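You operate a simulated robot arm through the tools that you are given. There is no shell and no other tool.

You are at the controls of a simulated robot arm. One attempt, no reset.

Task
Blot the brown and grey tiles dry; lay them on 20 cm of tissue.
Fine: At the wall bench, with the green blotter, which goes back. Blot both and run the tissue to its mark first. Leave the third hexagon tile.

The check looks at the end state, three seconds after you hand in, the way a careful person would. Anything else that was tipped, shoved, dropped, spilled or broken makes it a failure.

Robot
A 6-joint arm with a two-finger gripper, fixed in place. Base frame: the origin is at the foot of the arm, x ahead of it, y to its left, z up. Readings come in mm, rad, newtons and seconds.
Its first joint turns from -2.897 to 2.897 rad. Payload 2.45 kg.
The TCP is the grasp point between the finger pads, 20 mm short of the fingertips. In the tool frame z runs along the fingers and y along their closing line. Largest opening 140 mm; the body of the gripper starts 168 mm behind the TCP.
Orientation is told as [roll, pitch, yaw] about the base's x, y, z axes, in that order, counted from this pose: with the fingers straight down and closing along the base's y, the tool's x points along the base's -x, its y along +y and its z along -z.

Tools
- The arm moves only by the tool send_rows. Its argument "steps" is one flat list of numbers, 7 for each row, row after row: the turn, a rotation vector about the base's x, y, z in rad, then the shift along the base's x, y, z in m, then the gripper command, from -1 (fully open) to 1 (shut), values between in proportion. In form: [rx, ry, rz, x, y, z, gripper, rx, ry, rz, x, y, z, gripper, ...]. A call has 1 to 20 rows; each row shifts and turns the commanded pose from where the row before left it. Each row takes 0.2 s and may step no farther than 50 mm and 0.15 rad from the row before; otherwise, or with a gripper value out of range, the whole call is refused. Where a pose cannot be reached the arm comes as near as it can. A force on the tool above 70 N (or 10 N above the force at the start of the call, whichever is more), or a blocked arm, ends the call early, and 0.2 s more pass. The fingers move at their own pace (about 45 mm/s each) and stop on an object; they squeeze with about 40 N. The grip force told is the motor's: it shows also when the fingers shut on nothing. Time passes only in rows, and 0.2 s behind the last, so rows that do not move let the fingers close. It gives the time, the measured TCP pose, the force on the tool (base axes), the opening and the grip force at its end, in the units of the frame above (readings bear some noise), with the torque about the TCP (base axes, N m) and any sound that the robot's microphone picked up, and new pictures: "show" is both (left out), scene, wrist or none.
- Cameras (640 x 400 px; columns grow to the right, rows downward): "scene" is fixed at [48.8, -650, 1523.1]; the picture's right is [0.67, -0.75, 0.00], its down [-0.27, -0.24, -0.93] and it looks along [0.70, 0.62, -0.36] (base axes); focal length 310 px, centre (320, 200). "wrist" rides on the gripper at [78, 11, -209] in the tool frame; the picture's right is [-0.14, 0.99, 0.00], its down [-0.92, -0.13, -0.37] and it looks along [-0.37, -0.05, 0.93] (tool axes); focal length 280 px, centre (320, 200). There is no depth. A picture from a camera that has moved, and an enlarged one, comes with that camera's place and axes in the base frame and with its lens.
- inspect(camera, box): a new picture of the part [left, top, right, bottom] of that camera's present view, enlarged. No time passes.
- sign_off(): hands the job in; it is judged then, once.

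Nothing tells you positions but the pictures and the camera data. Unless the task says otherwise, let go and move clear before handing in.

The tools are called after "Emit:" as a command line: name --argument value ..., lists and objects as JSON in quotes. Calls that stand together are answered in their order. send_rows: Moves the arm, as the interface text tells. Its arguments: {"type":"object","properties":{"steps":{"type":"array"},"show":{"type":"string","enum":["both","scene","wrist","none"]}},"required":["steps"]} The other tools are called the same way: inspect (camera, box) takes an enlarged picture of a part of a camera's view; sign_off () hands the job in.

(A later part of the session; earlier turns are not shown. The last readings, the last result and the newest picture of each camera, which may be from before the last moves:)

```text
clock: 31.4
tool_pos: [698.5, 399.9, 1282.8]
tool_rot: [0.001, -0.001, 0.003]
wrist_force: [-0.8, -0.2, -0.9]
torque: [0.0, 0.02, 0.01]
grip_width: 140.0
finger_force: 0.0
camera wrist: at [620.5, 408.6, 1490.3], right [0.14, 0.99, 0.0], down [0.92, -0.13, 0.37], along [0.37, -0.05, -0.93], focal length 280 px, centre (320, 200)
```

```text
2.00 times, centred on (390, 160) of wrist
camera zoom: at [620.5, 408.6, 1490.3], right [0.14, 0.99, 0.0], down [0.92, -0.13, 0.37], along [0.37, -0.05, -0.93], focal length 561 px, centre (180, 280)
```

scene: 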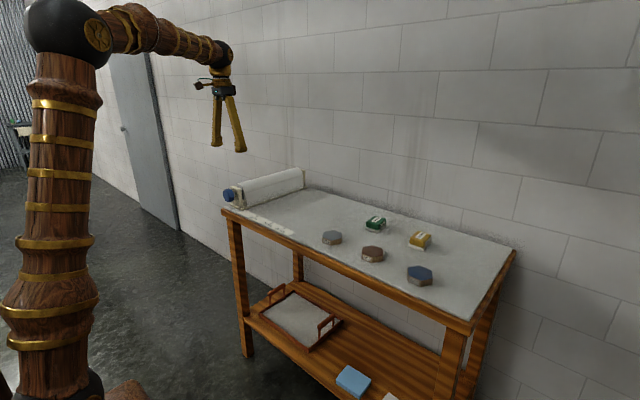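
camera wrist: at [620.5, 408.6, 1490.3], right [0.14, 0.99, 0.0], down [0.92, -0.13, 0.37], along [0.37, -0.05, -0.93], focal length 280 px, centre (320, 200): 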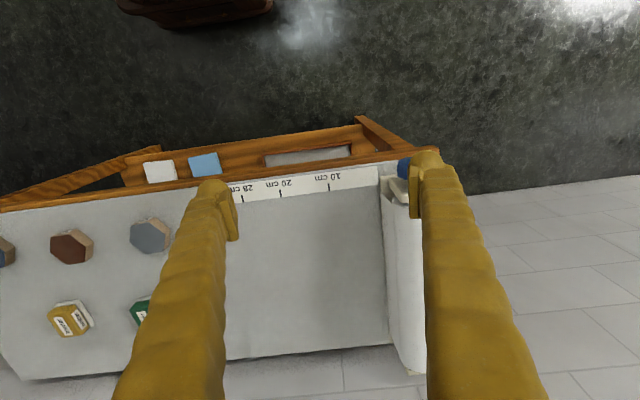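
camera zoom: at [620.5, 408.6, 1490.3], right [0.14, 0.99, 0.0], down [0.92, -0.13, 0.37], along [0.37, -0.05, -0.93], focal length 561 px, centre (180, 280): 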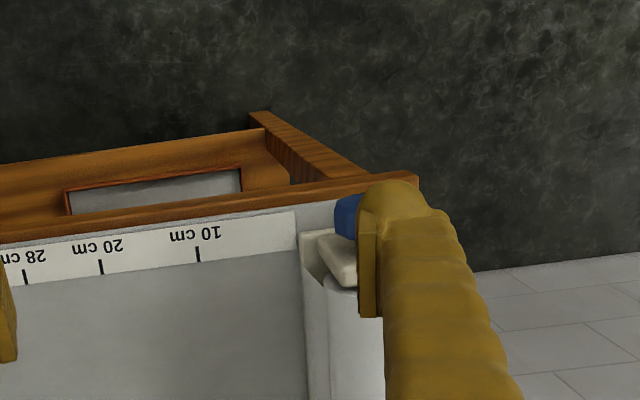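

The finger hides the knob, so I'll shift in +y to bring the roll between the fingers.

Emit:
send_rows --steps '[0, 0, 0, 0, 0.045, -0.01, -1, 0, 0, 0, 0, 0.045, -0.01, -1, 0, 0, 0, 0, 0.04, -0.01, -1, 0, 0, 0, 0, 0, 0, -1]'

Emit:
inspect --camera "wrist" --box '[190, 130, 430, 280]'

Emit:
inspect --camera "scene" --box '[215, 160, 311, 220]'

```text
clock: 32.4
tool_pos: [699.3, 529.0, 1251.0]
tool_rot: [0.0, 0.002, -0.002]
wrist_force: [0.0, -0.6, 0.1]
torque: [0.01, -0.03, 0.01]
grip_width: 140.0
finger_force: 0.1
camera wrist: at [621.6, 538.6, 1460.4], right [0.14, 0.99, 0.0], down [0.92, -0.13, 0.37], along [0.37, -0.05, -0.93], focal length 280 px, centre (320, 200)
```

scene: 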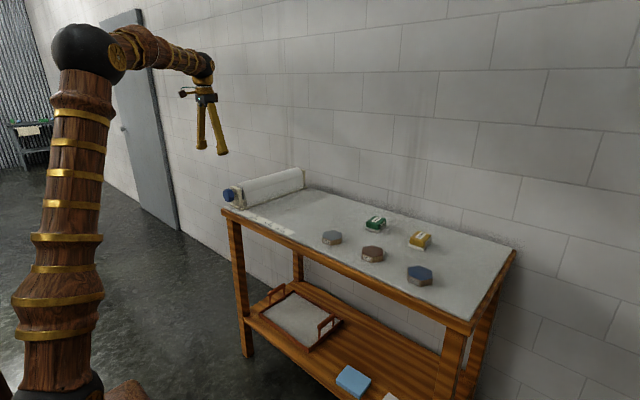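
wrist: 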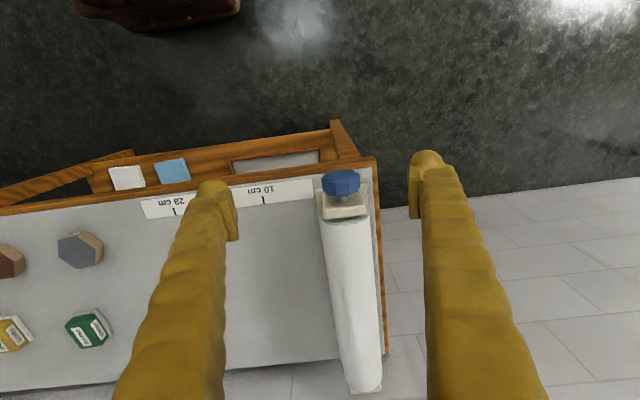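

```text
2.67 times, centred on (310, 205) of wrist
camera zoom: at [621.6, 538.6, 1460.4], right [0.14, 0.99, 0.0], down [0.92, -0.13, 0.37], along [0.37, -0.05, -0.93], focal length 748 px, centre (347, 187)
```

zoom: 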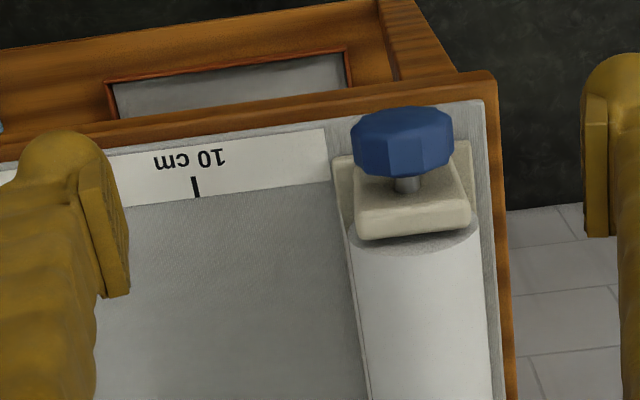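

```text
6.67 times, centred on (263, 190) of scene
camera zoom: at [48.8, -650.0, 1523.1], right [0.67, -0.75, 0.0], down [-0.27, -0.24, -0.93], along [0.7, 0.62, -0.36], focal length 2064 px, centre (700, 267)
```

zoom: 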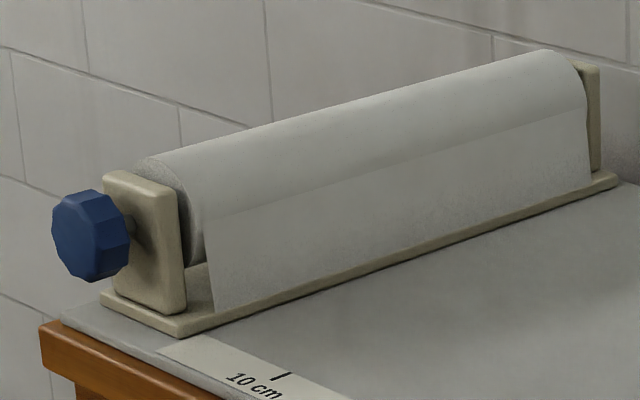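

The knob is a blue faceted disc about 64 mm across, centred near (770, 552, 1024), with its axis along x. The tissue comes off the top of the roll toward -y, so it feeds with a positive turn about +x. I'll tip the tool to point along +x, clear of the bench.

Emit:
send_rows --steps '[0, -0.1428, 0, -0.006, 0.002, -0.01, -1, 0, -0.1428, 0, -0.006, 0.002, -0.01, -1, 0, -0.1428, 0, -0.006, 0.002, -0.01, -1, 0, -0.1428, 0, -0.006, 0.002, -0.01, -1, 0, -0.1428, 0, -0.006, 0.002, -0.01, -1, 0, -0.1428, 0, -0.006, 0.002, -0.01, -1, 0, -0.1428, 0, -0.006, 0.002, -0.01, -1, 0, -0.1428, 0, -0.006, 0.002, -0.01, -1, 0, -0.1428, 0, -0.006, 0.002, -0.01, -1, 0, -0.1428, 0, -0.006, 0.002, -0.01, -1, 0, -0.1428, 0, -0.006, 0.002, -0.01, -1, 0, 0, 0, 0, 0, 0, -1, 0, 0, 0, 0, 0, 0, -1]'

```text
clock: 35.2
tool_pos: [632.4, 552.1, 1141.4]
tool_rot: [2.878, -1.571, -2.876]
wrist_force: [0.5, -0.6, -0.4]
torque: [-0.03, -0.04, 0.02]
grip_width: 140.0
finger_force: 0.0
camera wrist: at [423.7, 560.6, 1062.4], right [0.0, 0.99, 0.14], down [-0.37, -0.13, 0.92], along [0.93, -0.05, 0.37], focal length 280 px, centre (320, 200)
```

scene: 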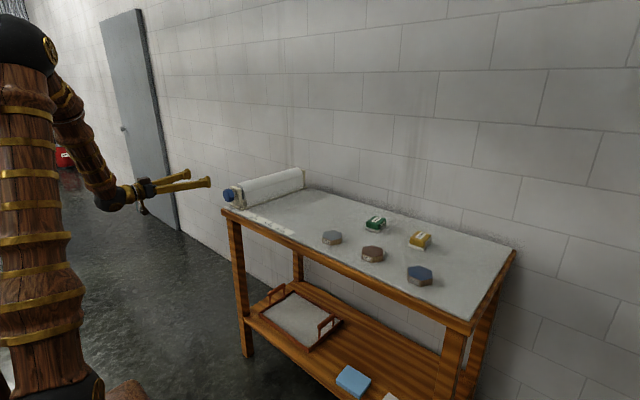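
wrist: 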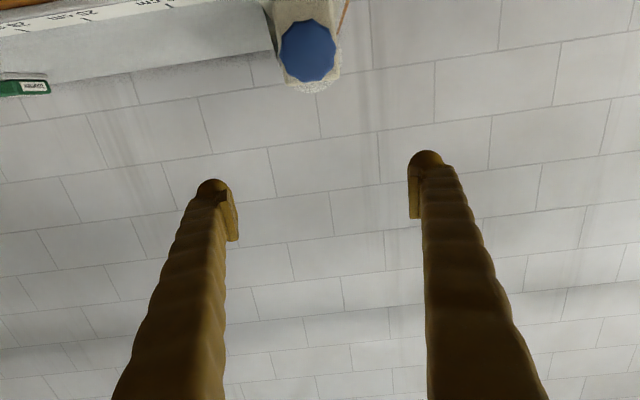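

The tool now points along +x and the knob is in view; the estimate holds at about y≈553, z≈1024. I'll zoom in to refine it.

Emit:
inspect --camera "wrist" --box '[240, 0, 380, 100]'

```text
4.00 times, centred on (310, 50) of wrist
camera zoom: at [423.7, 560.6, 1062.4], right [0.0, 0.99, 0.14], down [-0.37, -0.13, 0.92], along [0.93, -0.05, 0.37], focal length 1122 px, centre (360, 800)
```

zoom: 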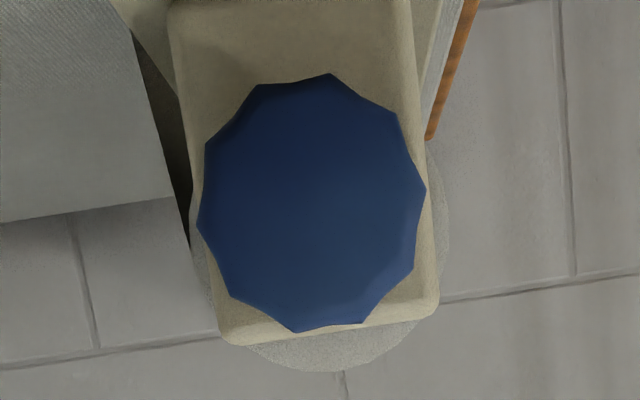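

The knob centre is confirmed at about (765, 553, 1024), and it is about 62 mm across. I'll line up on its axis at a standoff, part-close the fingers, and wind back about 1.35 rad so there is travel for turning.

Emit:
send_rows --steps '[0, 0, 0, 0.02, 0, -0.039, -0.3, 0, 0, 0, 0.02, 0.001, -0.039, -0.3, 0, 0, 0, 0.02, 0, -0.039, -0.3, -0.15, 0, 0, 0, 0, 0, -0.3, -0.15, 0, 0, 0, 0, 0, -0.3, -0.15, 0, 0, 0, 0, 0, -0.3, -0.15, 0, 0, 0, 0, 0, -0.3, -0.15, 0, 0, 0, 0, 0, -0.3, -0.15, 0, 0, 0, 0, 0, -0.3, -0.15, 0, 0, 0, 0, 0, -0.3, -0.15, 0, 0, 0, 0, 0, -0.3, -0.15, 0, 0, 0, 0, 0, -0.3, 0, 0, 0, 0, 0, 0, -0.3, 0, 0, 0, 0, 0, 0, -0.3]'

Emit:
inspect --camera "scene" --box '[150, 150, 310, 250]'

```text
clock: 38.2
tool_pos: [692.4, 551.8, 1023.5]
tool_rot: [-1.571, -0.221, 1.572]
wrist_force: [0.6, 0.0, 0.0]
torque: [0.01, -0.02, -0.03]
grip_width: 90.9
finger_force: 0.1
camera wrist: at [483.7, 477.4, 996.2], right [0.0, 0.35, -0.94], down [-0.37, 0.87, 0.33], along [0.93, 0.35, 0.13], focal length 280 px, centre (320, 200)
```

scene: 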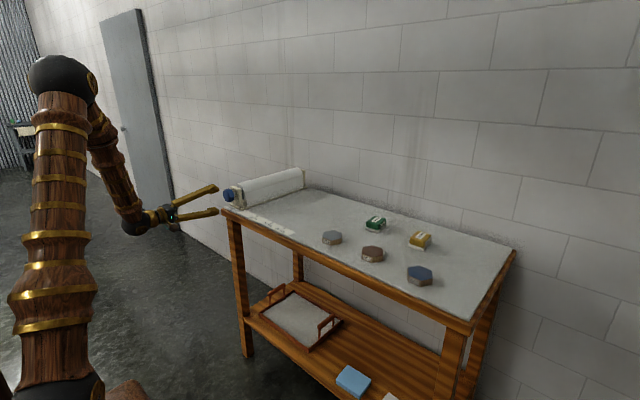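
wrist: 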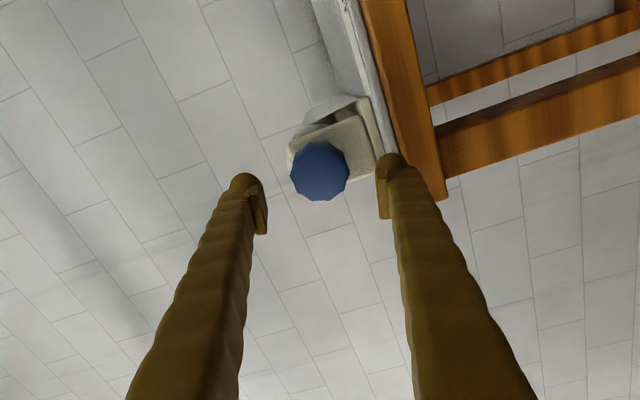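

```text
4.00 times, centred on (230, 200) of scene
camera zoom: at [48.8, -650.0, 1523.1], right [0.67, -0.75, 0.0], down [-0.27, -0.24, -0.93], along [0.7, 0.62, -0.36], focal length 1238 px, centre (680, 200)
```

zoom: 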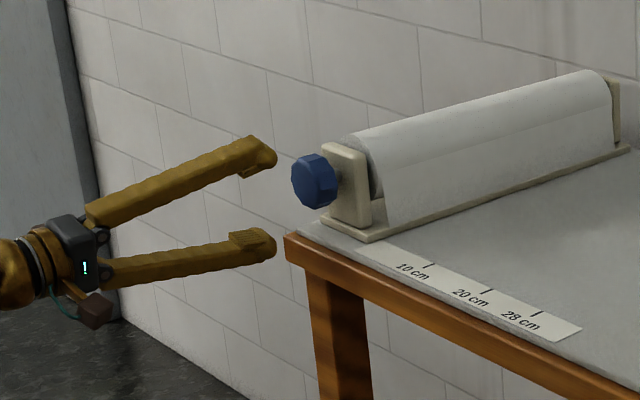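

I'm on the knob's axis at a standoff, with the lower finger clear of the bench edge. I'll advance so the pads straddle the knob.

Emit:
send_rows --steps '[0, 0, 0, 0.025, 0.001, 0.0005, -0.2, 0, 0, 0, 0.02, 0.0005, 0, -0.2, 0, 0, 0, 0.02, 0, 0, -0.2, 0, 0, 0, 0, 0, 0, -0.2]'

Emit:
inspect --camera "scene" --box '[190, 160, 270, 220]'

Emit:
inspect --camera "wrist" --box '[220, 60, 420, 260]'

```text
clock: 39.2
tool_pos: [758.3, 554.0, 1023.9]
tool_rot: [-1.57, -0.221, 1.571]
wrist_force: [0.7, 0.2, 0.9]
torque: [0.01, 0.01, -0.03]
grip_width: 83.8
finger_force: 0.1
camera wrist: at [548.9, 478.4, 996.1], right [0.0, 0.35, -0.94], down [-0.37, 0.87, 0.33], along [0.93, 0.35, 0.13], focal length 280 px, centre (320, 200)
```

scene: 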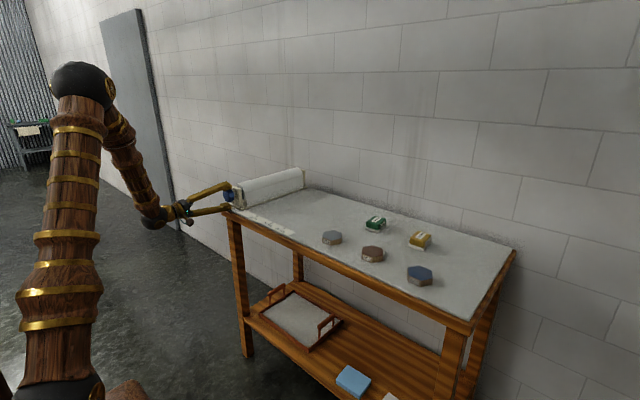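
wrist: 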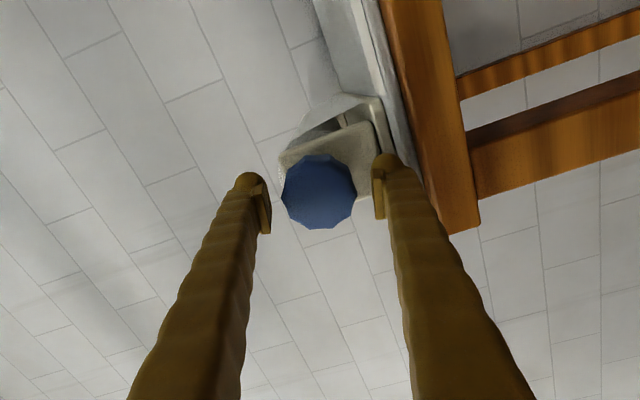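

```text
6.67 times, centred on (230, 190) of scene
camera zoom: at [48.8, -650.0, 1523.1], right [0.67, -0.75, 0.0], down [-0.27, -0.24, -0.93], along [0.7, 0.62, -0.36], focal length 2064 px, centre (920, 267)
```

zoom: 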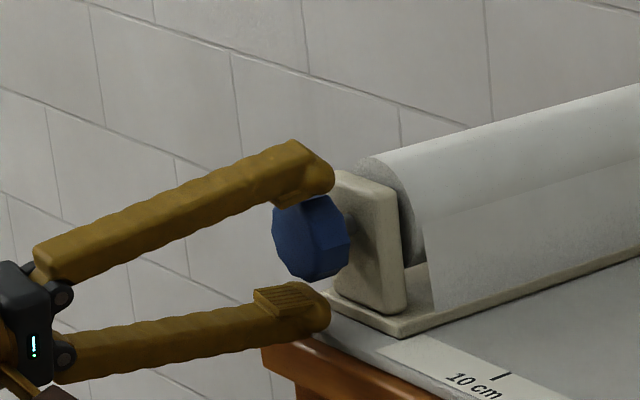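

```text
2.00 times, centred on (320, 160) of wrist
camera zoom: at [548.9, 478.4, 996.1], right [0.0, 0.35, -0.94], down [-0.37, 0.87, 0.33], along [0.93, 0.35, 0.13], focal length 561 px, centre (320, 280)
```

zoom: 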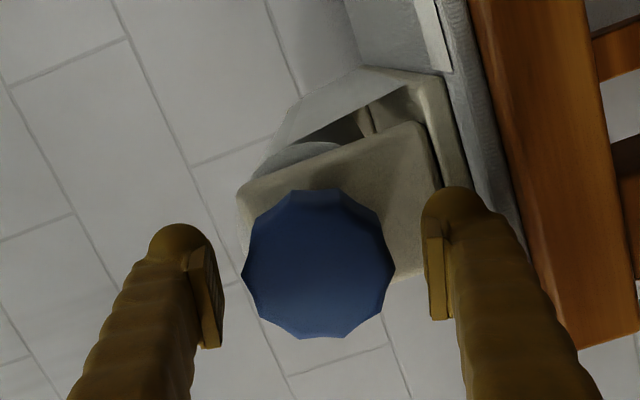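

The pads straddle the knob and the fingertips are clear of the bracket. I'll close on it and read the forces.

Emit:
send_rows --steps '[0, 0, 0, 0, 0, 0, 0.1, 0, 0, 0, 0, 0, 0, 1, 0, 0, 0, 0, 0, 0, 1, 0, 0, 0, 0, 0, 0, 1, 0, 0, 0, 0, 0, 0, 1]' --show "none"

```text
clock: 40.4
tool_pos: [757.6, 553.8, 1025.3]
tool_rot: [-1.571, -0.222, 1.572]
wrist_force: [1.0, -2.2, 13.5]
torque: [0.0, -0.09, -0.09]
grip_width: 57.7
finger_force: 45.0
```

The knob is gripped, and the 13.5 N upward force says its axis sits about 1 mm higher than my TCP. I'll centre it.

Emit:
send_rows --steps '[0, 0, 0, 0, -0.0001, 0.0009, 1, 0, 0, 0, 0, 0, 0, 1]' --show "none"

```text
clock: 41.0
tool_pos: [757.4, 553.6, 1024.1]
tool_rot: [-1.568, -0.222, 1.572]
wrist_force: [8.5, 0.4, 4.3]
torque: [-0.01, -0.02, 0.0]
grip_width: 57.6
finger_force: 45.3
```

The grip is centred now. I'll turn about +x by 0.45 rad first and watch the tissue and torque.

Emit:
send_rows --steps '[0.15, 0, 0, 0, 0, 0, 1, 0.15, 0, 0, 0, 0, 0, 1, 0.15, 0, 0, 0, 0, 0, 1, 0, 0, 0, 0, 0, 0, 1]'

Emit:
inspect --camera "scene" --box '[200, 155, 320, 235]'

```text
clock: 42.0
tool_pos: [759.1, 554.3, 1023.9]
tool_rot: [-1.57, -0.673, 1.569]
wrist_force: [-5.9, -2.8, -9.9]
torque: [0.02, 0.12, -0.06]
grip_width: 57.6
finger_force: 44.9
camera wrist: at [548.7, 497.8, 967.4], right [0.0, 0.72, -0.69], down [-0.37, 0.64, 0.67], along [0.93, 0.25, 0.27], focal length 280 px, centre (320, 200)
```

scene: 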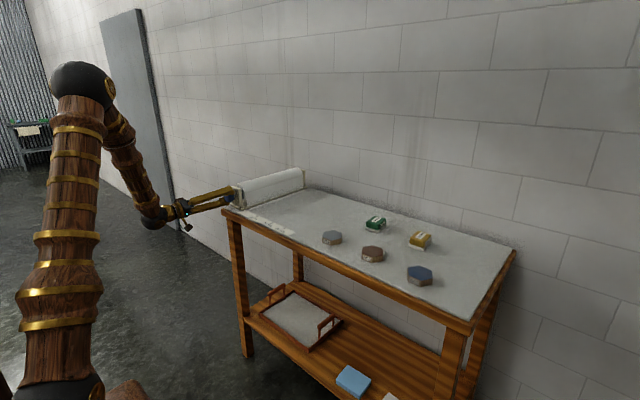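
wrist: 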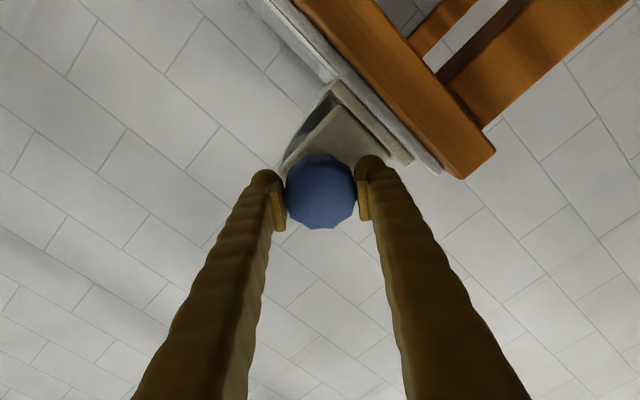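

```text
5.00 times, centred on (260, 195) of scene
camera zoom: at [48.8, -650.0, 1523.1], right [0.67, -0.75, 0.0], down [-0.27, -0.24, -0.93], along [0.7, 0.62, -0.36], focal length 1548 px, centre (620, 225)
```

zoom: 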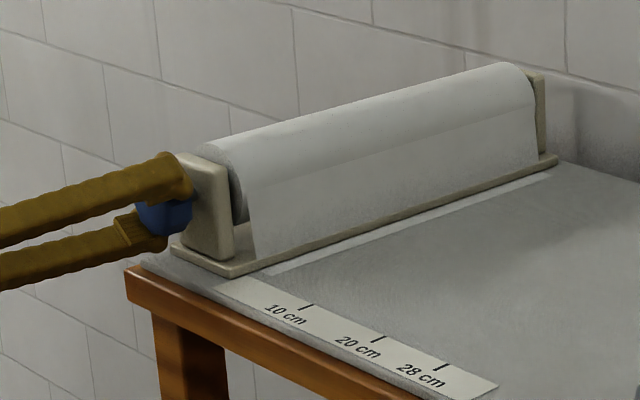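

The turn works: a white strip of tissue is coming out onto the bench. I'll keep turning.

Emit:
send_rows --steps '[0.15, 0, 0, 0, 0, -0.0004, 1, 0.15, 0, 0, 0, 0, 0, 1, 0.15, 0, 0, 0, 0, 0, 1, 0.15, 0, 0, 0, 0, 0, 1, 0.15, 0, 0, 0, 0, 0, 1, 0.15, 0, 0, 0, 0, 0, 1, 0, 0, 0, 0, 0, 0, 1]'

Emit:
inspect --camera "scene" --box '[200, 155, 320, 235]'

```text
clock: 43.6
tool_pos: [759.1, 555.1, 1025.1]
tool_rot: [0.814, -1.569, -0.814]
wrist_force: [4.0, 11.3, -21.2]
torque: [-0.06, 0.52, 0.07]
grip_width: 57.6
finger_force: 44.9
camera wrist: at [548.7, 563.7, 946.1], right [0.0, 0.99, 0.14], down [-0.37, -0.13, 0.92], along [0.93, -0.05, 0.36], focal length 280 px, centre (320, 200)
```

scene: 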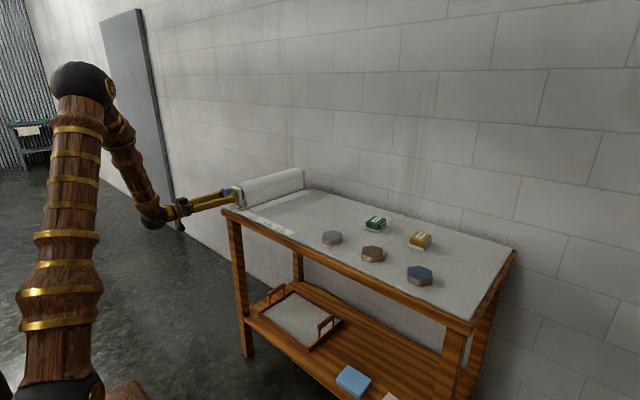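
wrist: 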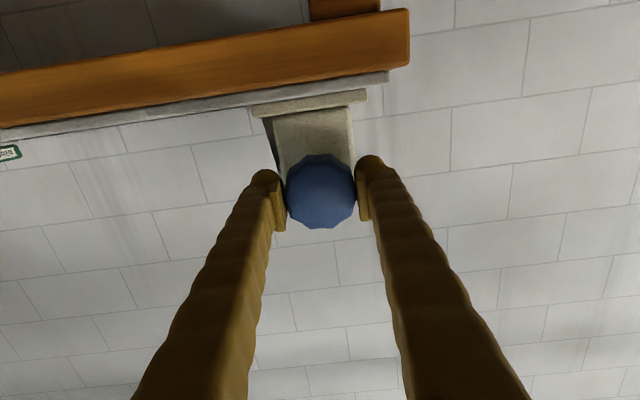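

```text
5.00 times, centred on (260, 195) of scene
camera zoom: at [48.8, -650.0, 1523.1], right [0.67, -0.75, 0.0], down [-0.27, -0.24, -0.93], along [0.7, 0.62, -0.36], focal length 1548 px, centre (620, 225)
```

zoom: 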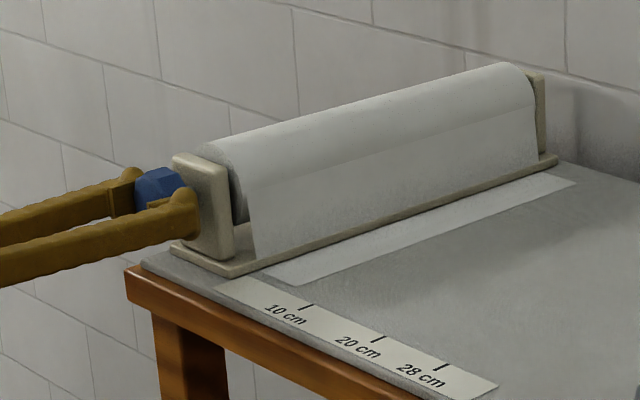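

Tissue is feeding steadily. I'll re-centre slightly (the force is about +11 N in y and -21 N in z) and continue turning.

Emit:
send_rows --steps '[0, 0, 0, 0, 0.0007, -0.0012, 1, 0.15, 0, 0, 0, 0, 0, 1, 0.15, 0, 0, 0, 0, 0, 1, 0.15, 0, 0, 0, 0, 0, 1, 0.15, 0, 0, 0, 0, 0, 1, 0.15, 0, 0, 0, 0, 0, 1, 0, 0, 0, 0, 0, 0, 1]' --show "none"

Emit:
inspect --camera "scene" --box '[200, 155, 320, 235]'

```text
clock: 44.5
tool_pos: [761.1, 553.7, 1030.0]
tool_rot: [1.51, -1.311, -1.538]
wrist_force: [-2.0, -10.5, 6.2]
torque: [-0.08, -0.36, -0.17]
grip_width: 57.8
finger_force: 45.2
out of reach, approached as far as the arm can: row 3, 4
stopped in row 4: the force on the tool passed its limit at 107 N (the readings are from after the stop); the commanded pose is now the measured one
```

```text
5.00 times, centred on (260, 195) of scene
camera zoom: at [48.8, -650.0, 1523.1], right [0.67, -0.75, 0.0], down [-0.27, -0.24, -0.93], along [0.7, 0.62, -0.36], focal length 1548 px, centre (620, 225)
```

zoom: 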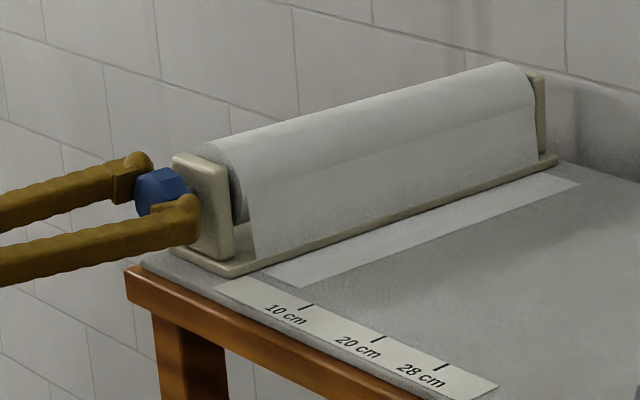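

The turn stopped because the wrist joint ran out of travel at about +0.25 rad past nominal. About 6 cm of tissue is out. I'll release, re-centre and straighten on the knob's axis, then wind back further for a longer stroke.

Emit:
send_rows --steps '[0, 0, 0, 0, 0, 0, -0.2, 0, 0, 0, 0, 0, 0, -0.2, 0, 0, 0, 0, 0, 0, -0.2, 0, -0.0156, 0.026, -0.0025, 0.0006, -0.0055, -0.2, -0.1, 0, 0, 0, 0, 0, -0.2, 0, 0, 0, 0, 0, 0, -0.2]'

Emit:
inspect --camera "scene" --box '[190, 155, 310, 235]'

```text
clock: 45.9
tool_pos: [759.7, 561.4, 1030.9]
tool_rot: [1.563, -1.412, -1.558]
wrist_force: [0.3, 0.1, -0.6]
torque: [0.0, -0.02, -0.01]
grip_width: 84.3
finger_force: 0.1
out of reach, approached as far as the arm can: row 4
camera wrist: at [550.3, 581.4, 956.0], right [0.0, 0.96, 0.29], down [-0.37, -0.27, 0.89], along [0.93, -0.11, 0.35], focal length 280 px, centre (320, 200)
```

scene: 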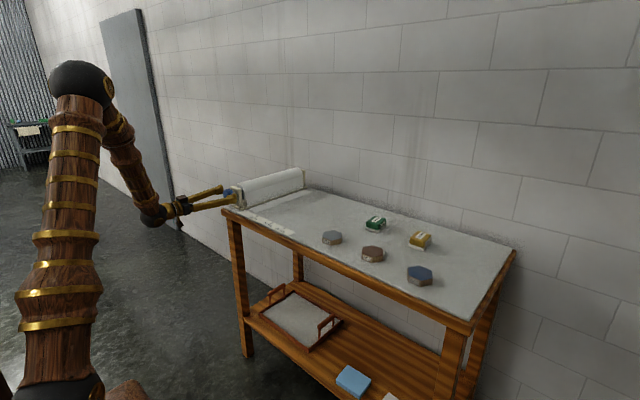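
wrist: 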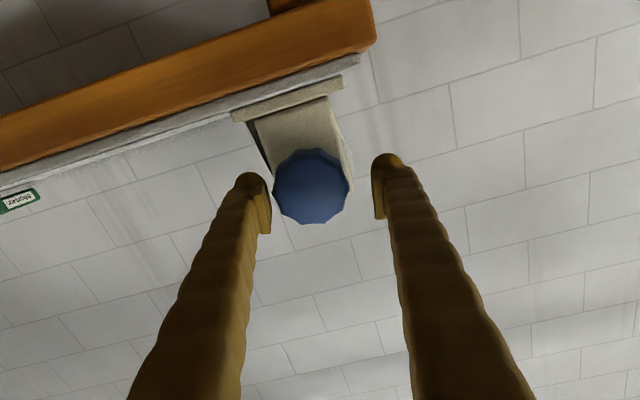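

```text
5.00 times, centred on (250, 195) of scene
camera zoom: at [48.8, -650.0, 1523.1], right [0.67, -0.75, 0.0], down [-0.27, -0.24, -0.93], along [0.7, 0.62, -0.36], focal length 1548 px, centre (670, 225)
```

zoom: 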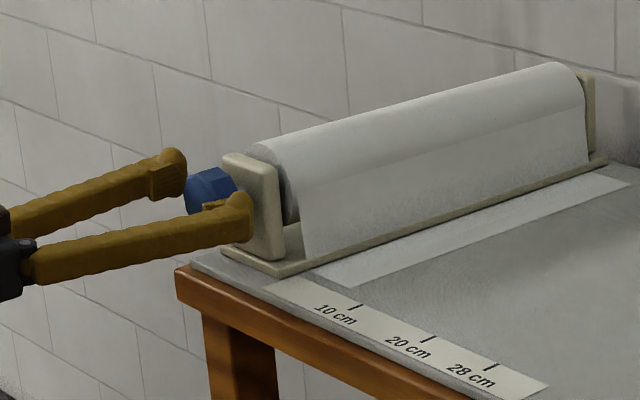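

I'm released but 7 mm off-axis, because the arm clipped against its joint limit. I'll back off along -x, re-centre, and wind back.

Emit:
send_rows --steps '[0, 0, 0, -0.025, 0, 0, -0.2, 0, 0, 0, -0.02, 0, 0, -0.2, -0.15, 0, 0, 0, -0.007, -0.0065, -0.2, -0.15, 0, 0, 0, 0, 0, -0.2, -0.15, 0, 0, 0, 0, 0, -0.2, -0.15, 0, 0, 0, 0, 0, -0.2, -0.15, 0, 0, 0, 0, 0, -0.2, -0.15, 0, 0, 0, 0, 0, -0.2, -0.15, 0, 0, 0, 0, 0, -0.2, -0.15, 0, 0, 0, 0, 0, -0.2, -0.15, 0, 0, 0, 0, 0, -0.2, -0.15, 0, 0, 0, 0, 0, -0.2, -0.15, 0, 0, 0, 0, 0, -0.2, -0.15, 0, 0, 0, 0, 0, -0.2, 0, 0, 0, 0, 0, 0, -0.2]' --show "none"

```text
clock: 49.1
tool_pos: [714.3, 554.9, 1025.4]
tool_rot: [-1.568, 0.069, 1.569]
wrist_force: [0.5, -0.5, -0.2]
torque: [0.01, 0.01, 0.01]
grip_width: 84.2
finger_force: 0.0
```

I'm back on axis and the wrist still has travel. I'll wind further.

Emit:
send_rows --steps '[-0.15, 0, 0, 0, 0, 0, -0.2, -0.15, 0, 0, 0, 0, 0, -0.2, -0.15, 0, 0, 0, 0, 0, -0.2, -0.15, 0, 0, 0, 0, 0, -0.2, -0.15, 0, 0, 0, 0, 0, -0.2, -0.15, 0, 0, 0, 0, 0, -0.2, -0.15, 0, 0, 0, 0, 0, -0.2, -0.15, 0, 0, 0, 0, 0, -0.2, 0, 0, 0, 0, 0, 0, -0.2]'

Emit:
inspect --camera "wrist" --box '[160, 60, 480, 260]'

```text
clock: 51.1
tool_pos: [715.3, 554.7, 1025.2]
tool_rot: [-1.575, 1.269, 1.563]
wrist_force: [0.3, 0.2, 0.4]
torque: [0.0, 0.0, -0.01]
grip_width: 84.0
finger_force: 0.2
camera wrist: at [505.5, 519.1, 1095.7], right [0.0, -0.91, -0.43], down [-0.37, 0.4, -0.84], along [0.93, 0.15, -0.33], focal length 280 px, centre (320, 200)
```

scene: 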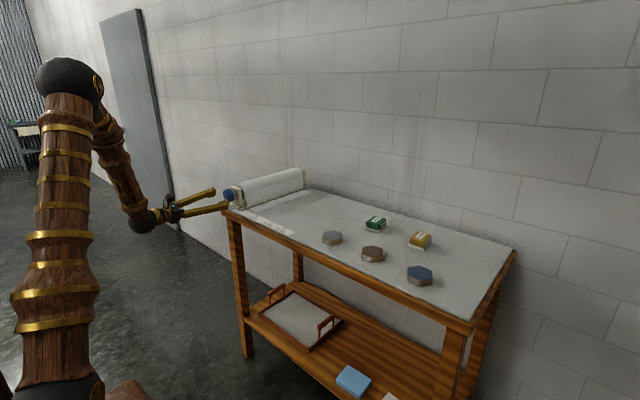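
wrist: 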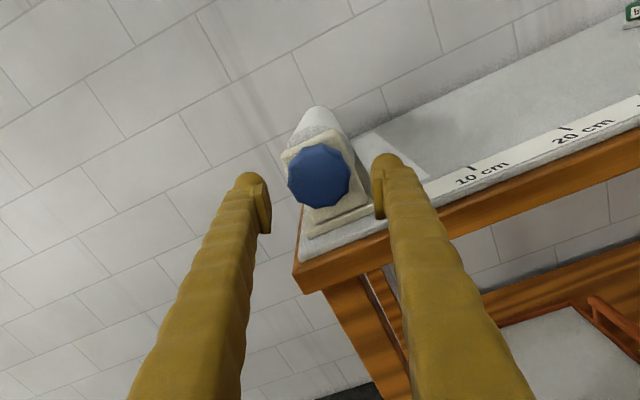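

```text
2.00 times, centred on (320, 160) of wrist
camera zoom: at [505.5, 519.1, 1095.7], right [0.0, -0.91, -0.43], down [-0.37, 0.4, -0.84], along [0.93, 0.15, -0.33], focal length 561 px, centre (320, 280)
```

zoom: 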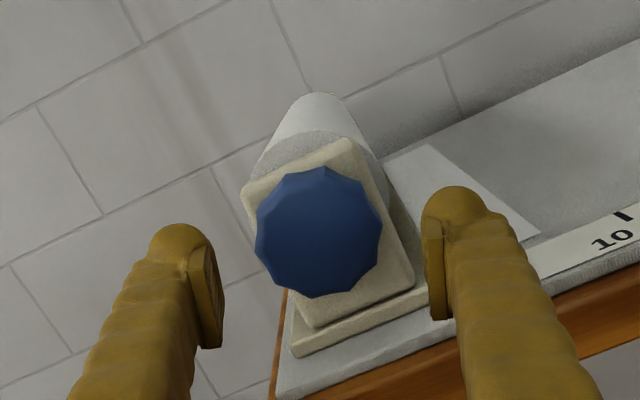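

At this angle the camera looks down over the roll and shows the knob, the tissue and the scale. I'll advance and grip again.

Emit:
send_rows --steps '[0, 0, 0, 0.022, 0, 0, -0.2, 0, 0, 0, 0.0215, 0, -0.0005, -0.2, 0, 0, 0, 0, 0, 0, 0.1, 0, 0, 0, 0, 0, 0, 1, 0, 0, 0, 0, 0, 0, 1, 0, 0, 0, 0, 0, 0, 1, 0, 0, 0, 0, 0, 0, 1]'

```text
clock: 52.7
tool_pos: [758.1, 554.1, 1024.4]
tool_rot: [-1.575, 1.268, 1.566]
wrist_force: [10.6, 25.7, 0.7]
torque: [-0.05, 0.06, 0.23]
grip_width: 57.9
finger_force: 45.1
camera wrist: at [549.1, 519.8, 1094.9], right [0.0, -0.9, -0.43], down [-0.37, 0.4, -0.84], along [0.93, 0.16, -0.33], focal length 280 px, centre (320, 200)
```

scene: 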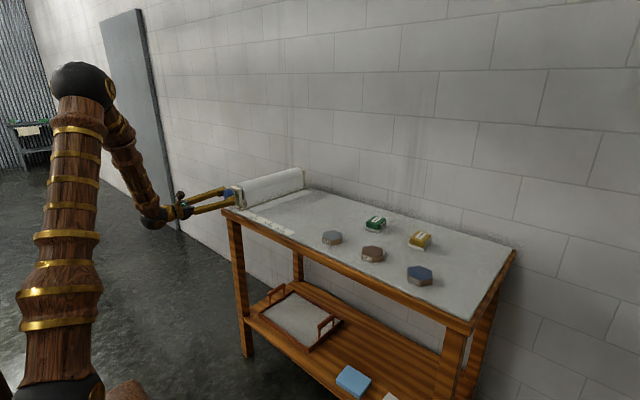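
wrist: 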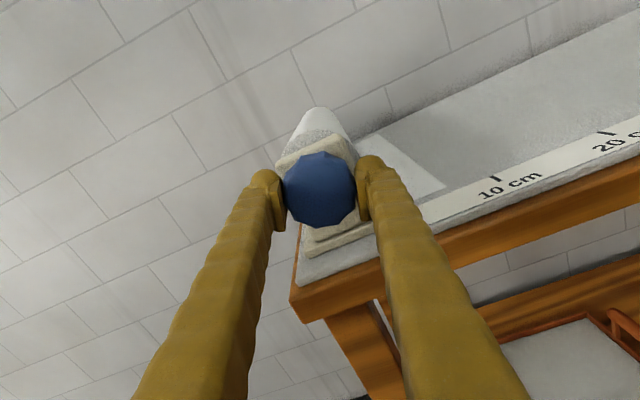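

The +26 N in y shows the knob's axis is about 1.6 mm further in +y. I'll re-centre, then turn 0.6 rad.

Emit:
send_rows --steps '[0, 0, 0, 0, 0.0016, 0, 1, 0.1, 0, 0, 0, 0, 0, 1, 0.15, 0, 0, 0, 0, 0, 1, 0.15, 0, 0, 0, 0, 0, 1, 0.15, 0, 0, 0, 0, 0, 1, 0.05, 0, 0, 0, 0, 0, 1, 0, 0, 0, 0, 0, 0, 1]'

```text
clock: 54.3
tool_pos: [758.4, 555.5, 1023.7]
tool_rot: [-1.571, 0.668, 1.569]
wrist_force: [-2.3, -3.0, 3.2]
torque: [0.05, -0.08, -0.04]
grip_width: 58.0
finger_force: 45.3
camera wrist: at [549.0, 486.3, 1064.1], right [0.0, -0.5, -0.86], down [-0.37, 0.8, -0.47], along [0.93, 0.32, -0.19], focal length 280 px, centre (320, 200)
```

scene: 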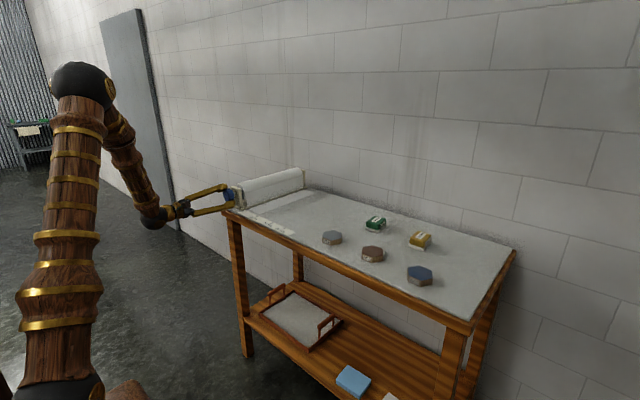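
wrist: 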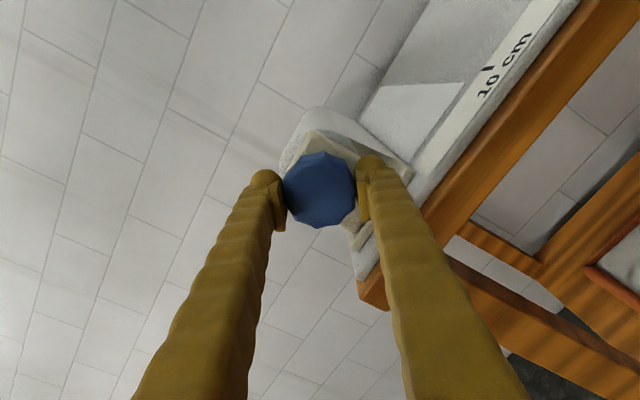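

The grip is well centred with low forces, and the tissue is nearing the 10 cm mark. I'll turn another 0.9 rad.

Emit:
send_rows --steps '[0.15, 0, 0, 0, 0, 0, 1, 0.15, 0, 0, 0, 0, 0, 1, 0.15, 0, 0, 0, 0, 0, 1, 0.15, 0, 0, 0, 0, 0, 1, 0.15, 0, 0, 0, 0, 0, 1, 0.15, 0, 0, 0, 0, 0, 1, 0, 0, 0, 0, 0, 0, 1]' --show "wrist"

Emit:
inspect --camera "scene" --box '[220, 175, 320, 240]'

```text
clock: 55.9
tool_pos: [757.8, 555.7, 1025.5]
tool_rot: [-1.569, -0.233, 1.568]
wrist_force: [11.4, 3.7, 17.2]
torque: [0.0, -0.13, 0.07]
grip_width: 57.6
finger_force: 45.0
camera wrist: at [549.1, 480.6, 996.6], right [0.0, 0.36, -0.93], down [-0.37, 0.87, 0.34], along [0.93, 0.34, 0.13], focal length 280 px, centre (320, 200)
```

wrist: 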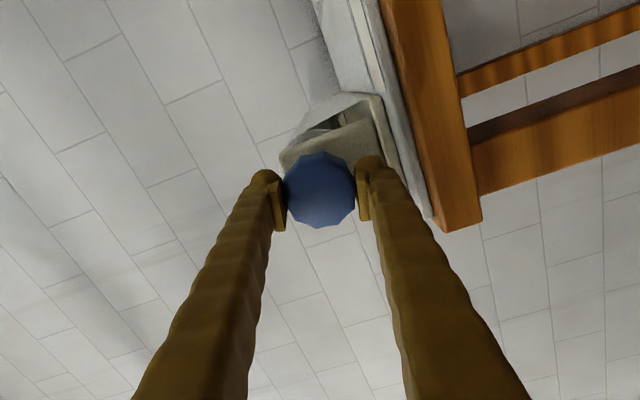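

```text
6.15 times, centred on (270, 208) of scene
camera zoom: at [48.8, -650.0, 1523.1], right [0.67, -0.75, 0.0], down [-0.27, -0.24, -0.93], along [0.7, 0.62, -0.36], focal length 1905 px, centre (628, 154)
```

zoom: 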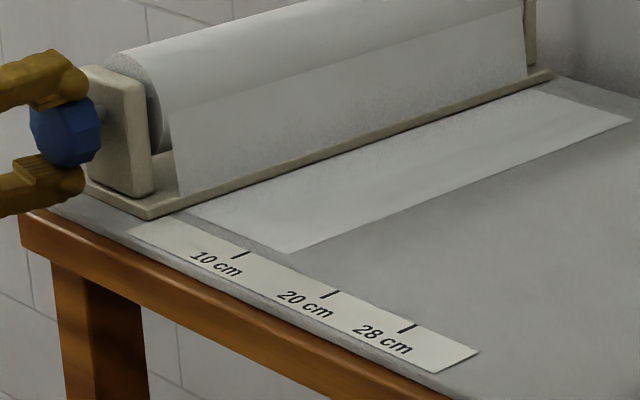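

The tissue is at about 12.4 cm, with about 7.6 cm to go (≈1.8 rad). I'll turn 1.2 rad now, staying short of the joint limit.

Emit:
send_rows --steps '[0, 0, 0, -0.0005, 0, 0.0008, 1, 0.15, 0, 0, 0, 0, 0, 1, 0.15, 0, 0, 0, 0, 0, 1, 0.15, 0, 0, 0, 0, 0, 1, 0.15, 0, 0, 0, 0, -0.0005, 1, 0.15, 0, 0, 0, 0, 0, 1, 0.15, 0, 0, 0, 0, -0.0005, 1, 0.15, 0, 0, 0, 0, 0, 1, 0.13, 0, 0, 0, 0, 0, 1, 0, 0, 0, 0, 0, 0, 1]' --show "none"

Emit:
inspect --camera "scene" --box '[220, 175, 320, 240]'

```text
clock: 58.1
tool_pos: [759.2, 554.6, 1025.1]
tool_rot: [-1.56, -1.415, 1.562]
wrist_force: [17.9, -14.3, 30.6]
torque: [0.03, -0.37, -0.17]
grip_width: 57.3
finger_force: 45.2
```

```text
6.15 times, centred on (270, 208) of scene
camera zoom: at [48.8, -650.0, 1523.1], right [0.67, -0.75, 0.0], down [-0.27, -0.24, -0.93], along [0.7, 0.62, -0.36], focal length 1905 px, centre (628, 154)
```

zoom: 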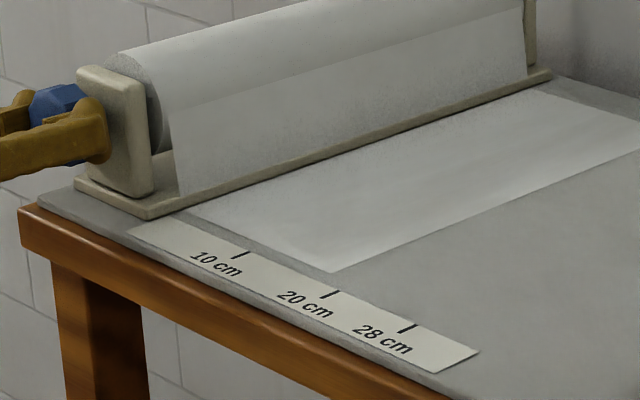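

The tissue is at about 17.2 cm, feeding roughly 41 mm/rad, so about 0.69 rad remains. I'll release, wind back, and re-grip for the last part.

Emit:
send_rows --steps '[0, 0, 0, 0, 0, 0, -0.2, 0, 0, 0, 0, 0, 0, -0.2, 0, 0, 0, 0, 0, 0, -0.2, -0.15, 0, 0, 0, 0, 0, -0.2, -0.15, 0, 0, 0, 0, 0, -0.2, -0.15, 0, 0, 0, 0, 0, -0.2, -0.15, 0, 0, 0, 0, 0, -0.2, -0.15, 0, 0, 0, 0, 0, -0.2, -0.15, 0, 0, 0, 0, 0, -0.2, -0.15, 0, 0, 0, 0, 0, -0.2, 0, 0, 0, 0, 0, 0, -0.2]' --show "wrist"

Emit:
inspect --camera "scene" --box '[220, 175, 320, 240]'

```text
clock: 60.5
tool_pos: [757.8, 555.3, 1023.5]
tool_rot: [-1.568, -0.359, 1.569]
wrist_force: [0.7, 0.9, -1.0]
torque: [0.02, 0.02, -0.03]
grip_width: 84.1
finger_force: 0.0
camera wrist: at [548.3, 484.5, 986.8], right [0.0, 0.48, -0.88], down [-0.37, 0.82, 0.45], along [0.93, 0.32, 0.17], focal length 280 px, centre (320, 200)
```

wrist: 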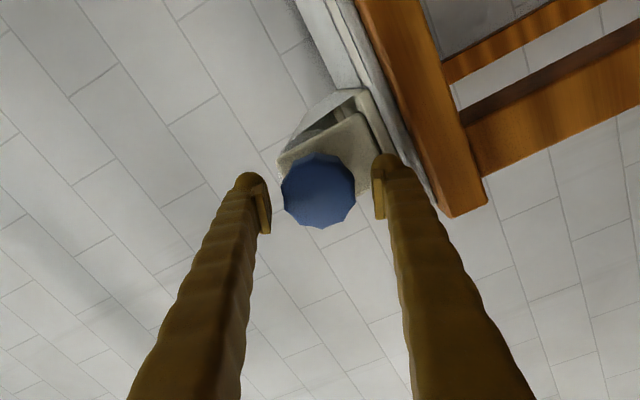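

```text
6.15 times, centred on (270, 208) of scene
camera zoom: at [48.8, -650.0, 1523.1], right [0.67, -0.75, 0.0], down [-0.27, -0.24, -0.93], along [0.7, 0.62, -0.36], focal length 1905 px, centre (628, 154)
```

zoom: 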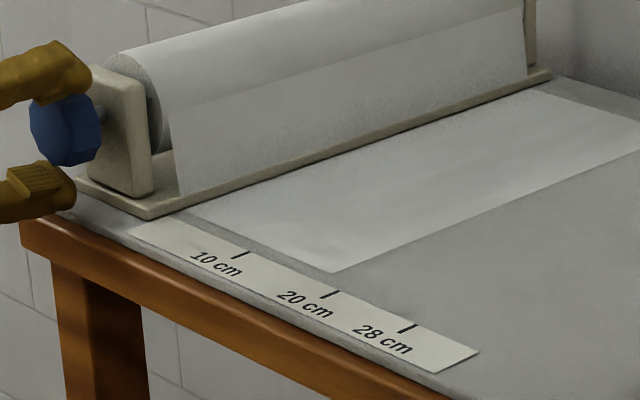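

The tissue held its position. I'll grip again and turn 0.6 rad.

Emit:
send_rows --steps '[0, 0, 0, 0, 0, 0.001, 0.1, 0, 0, 0, 0, 0, 0, 1, 0, 0, 0, 0, 0, 0, 1, 0, 0, 0, 0, 0, 0, 1, 0.15, 0, 0, 0, 0, 0, 1, 0.15, 0, 0, 0, 0, 0, 1, 0.15, 0, 0, 0, 0, 0, 1, 0.12, 0, 0, 0, 0, 0, 1, 0, 0, 0, 0, 0, 0, 1]' --show "none"

Emit:
inspect --camera "scene" --box '[245, 195, 309, 235]'

```text
clock: 62.5
tool_pos: [756.6, 554.3, 1025.2]
tool_rot: [-1.568, -0.934, 1.566]
wrist_force: [-3.8, -6.8, 3.0]
torque: [0.0, -0.03, -0.07]
grip_width: 57.5
finger_force: 44.7
```

```text
10.00 times, centred on (277, 215) of scene
camera zoom: at [48.8, -650.0, 1523.1], right [0.67, -0.75, 0.0], down [-0.27, -0.24, -0.93], along [0.7, 0.62, -0.36], focal length 3096 px, centre (750, 50)
```

zoom: 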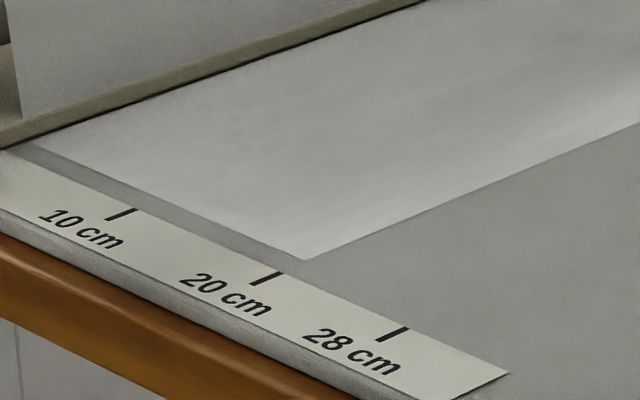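

The tissue edge is about 2 mm short of the 20 cm mark. I'll turn another 0.05 rad and re-check.

Emit:
send_rows --steps '[0.05, 0, 0, 0, 0, 0, 1, 0, 0, 0, 0, 0, 0, 1, 0, 0, 0, 0, 0, 0, 1]' --show "none"

Emit:
inspect --camera "scene" --box '[262, 210, 294, 230]'

Emit:
inspect --camera "scene" --box '[245, 175, 357, 245]'

```text
clock: 63.3
tool_pos: [758.3, 555.4, 1025.4]
tool_rot: [-1.567, -0.98, 1.568]
wrist_force: [-6.3, -9.2, 4.8]
torque: [0.0, -0.08, -0.05]
grip_width: 57.6
finger_force: 45.1
```

```text
16.00 times, centred on (278, 220) of scene
camera zoom: at [48.8, -650.0, 1523.1], right [0.67, -0.75, 0.0], down [-0.27, -0.24, -0.93], along [0.7, 0.62, -0.36], focal length 4954 px, centre (992, -120)
```

zoom: 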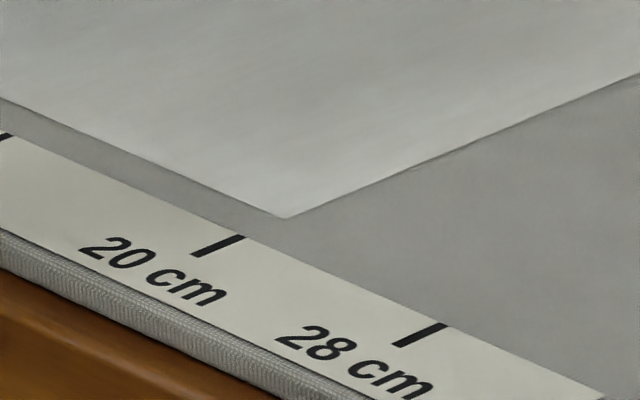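

```text
5.71 times, centred on (301, 210) of scene
camera zoom: at [48.8, -650.0, 1523.1], right [0.67, -0.75, 0.0], down [-0.27, -0.24, -0.93], along [0.7, 0.62, -0.36], focal length 1769 px, centre (429, 143)
```

zoom: 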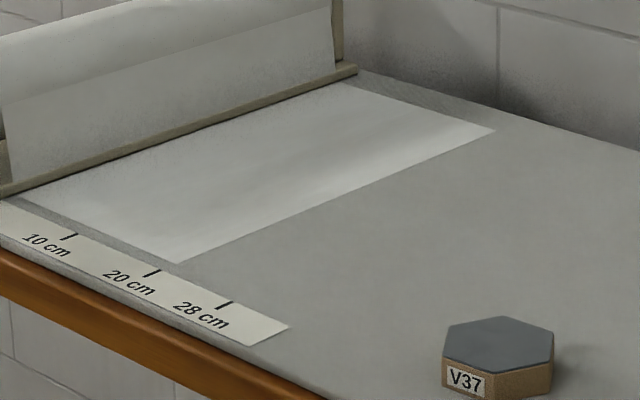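

The extended tissue edge now meets the 20 cm tick exactly. I'll release, back straight off along -x, and verify it stayed.

Emit:
send_rows --steps '[0, 0, 0, 0, 0, 0, -0.2, 0, 0, 0, 0, 0, 0, -0.2, 0, 0, 0, 0, 0, 0, -0.2, 0, 0, 0, -0.02, 0, 0, -0.2, 0, 0, 0, -0.04, 0, 0, -0.2, 0, 0, 0, -0.04, 0, 0, -0.2, 0, 0, 0, -0.04, 0, 0, -0.2, 0, 0, 0, 0, 0, 0, -0.2]' --show "none"

Emit:
inspect --camera "scene" --box '[262, 210, 294, 230]'

Emit:
inspect --camera "scene" --box '[170, 150, 330, 250]'

```text
clock: 65.1
tool_pos: [618.2, 555.8, 1025.8]
tool_rot: [-1.566, -0.981, 1.567]
wrist_force: [0.4, 0.1, -0.4]
torque: [-0.03, -0.02, -0.01]
grip_width: 84.0
finger_force: 0.0
```

```text
16.00 times, centred on (278, 220) of scene
camera zoom: at [48.8, -650.0, 1523.1], right [0.67, -0.75, 0.0], down [-0.27, -0.24, -0.93], along [0.7, 0.62, -0.36], focal length 4954 px, centre (992, -120)
```

zoom: 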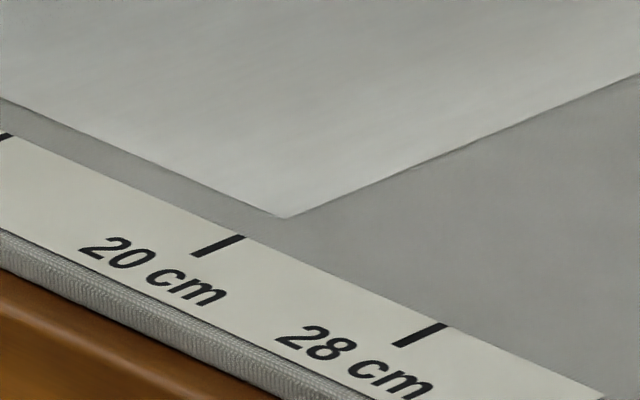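

```text
4.00 times, centred on (250, 200) of scene
camera zoom: at [48.8, -650.0, 1523.1], right [0.67, -0.75, 0.0], down [-0.27, -0.24, -0.93], along [0.7, 0.62, -0.36], focal length 1238 px, centre (600, 200)
```

zoom: 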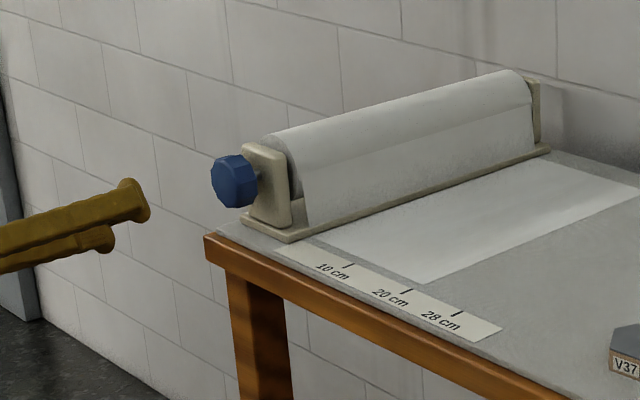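

The tissue stays at 20 cm and the fixture is undisturbed. I'll turn the tool back to pointing down while rising clear.

Emit:
send_rows --steps '[0.1475, 0, 0, -0.01, -0.01, 0.035, -1, 0.1475, 0, 0, 0, -0.01, 0.035, -1, 0.1475, 0, 0, 0, -0.01, 0.035, -1, 0.1475, 0, 0, 0, -0.01, 0.035, -1, 0, 0.1428, 0, 0, -0.02, 0.01, -1, 0, 0.1428, 0, 0, -0.02, 0.01, -1, 0, 0.1428, 0, 0, -0.02, 0.01, -1, 0, 0.1428, 0, 0, -0.02, 0.01, -1, 0, 0.1428, 0, 0.01, -0.02, 0.01, -1, 0, 0.1428, 0, 0.01, -0.02, 0.01, -1, 0, 0.1428, 0, 0.01, -0.02, 0.01, -1, 0, 0.1428, 0, 0.01, -0.02, 0.01, -1, 0, 0.1428, 0, 0.01, -0.02, 0.01, -1, 0, 0.1428, 0, 0.01, -0.02, 0.0, -1, 0, 0.1428, 0, 0.01, -0.02, 0.0, -1, 0, 0, 0, 0, 0, 0, -1]'

```text
clock: 68.5
tool_pos: [678.0, 296.0, 1255.6]
tool_rot: [0.004, 0.003, 0.0]
wrist_force: [0.2, 0.1, -1.1]
torque: [-0.01, 0.01, 0.0]
grip_width: 139.9
finger_force: 0.1
camera wrist: at [599.9, 304.0, 1464.0], right [0.14, 0.99, 0.0], down [0.92, -0.13, 0.37], along [0.36, -0.05, -0.93], focal length 280 px, centre (320, 200)
```

scene: 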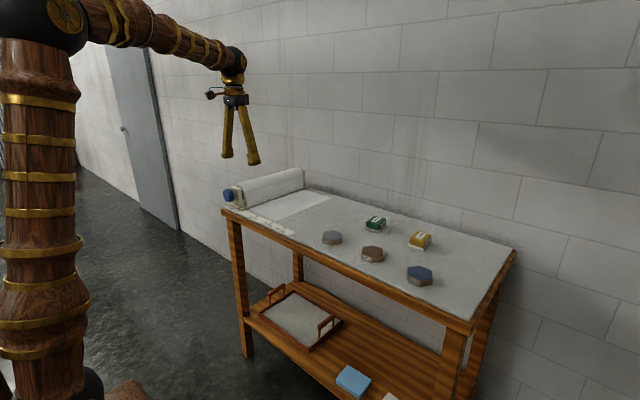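
wrist: 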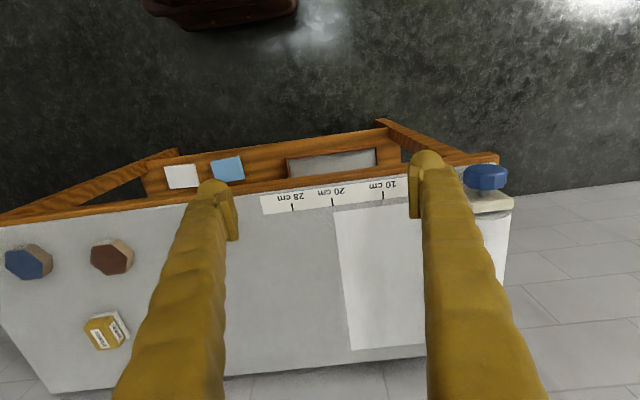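

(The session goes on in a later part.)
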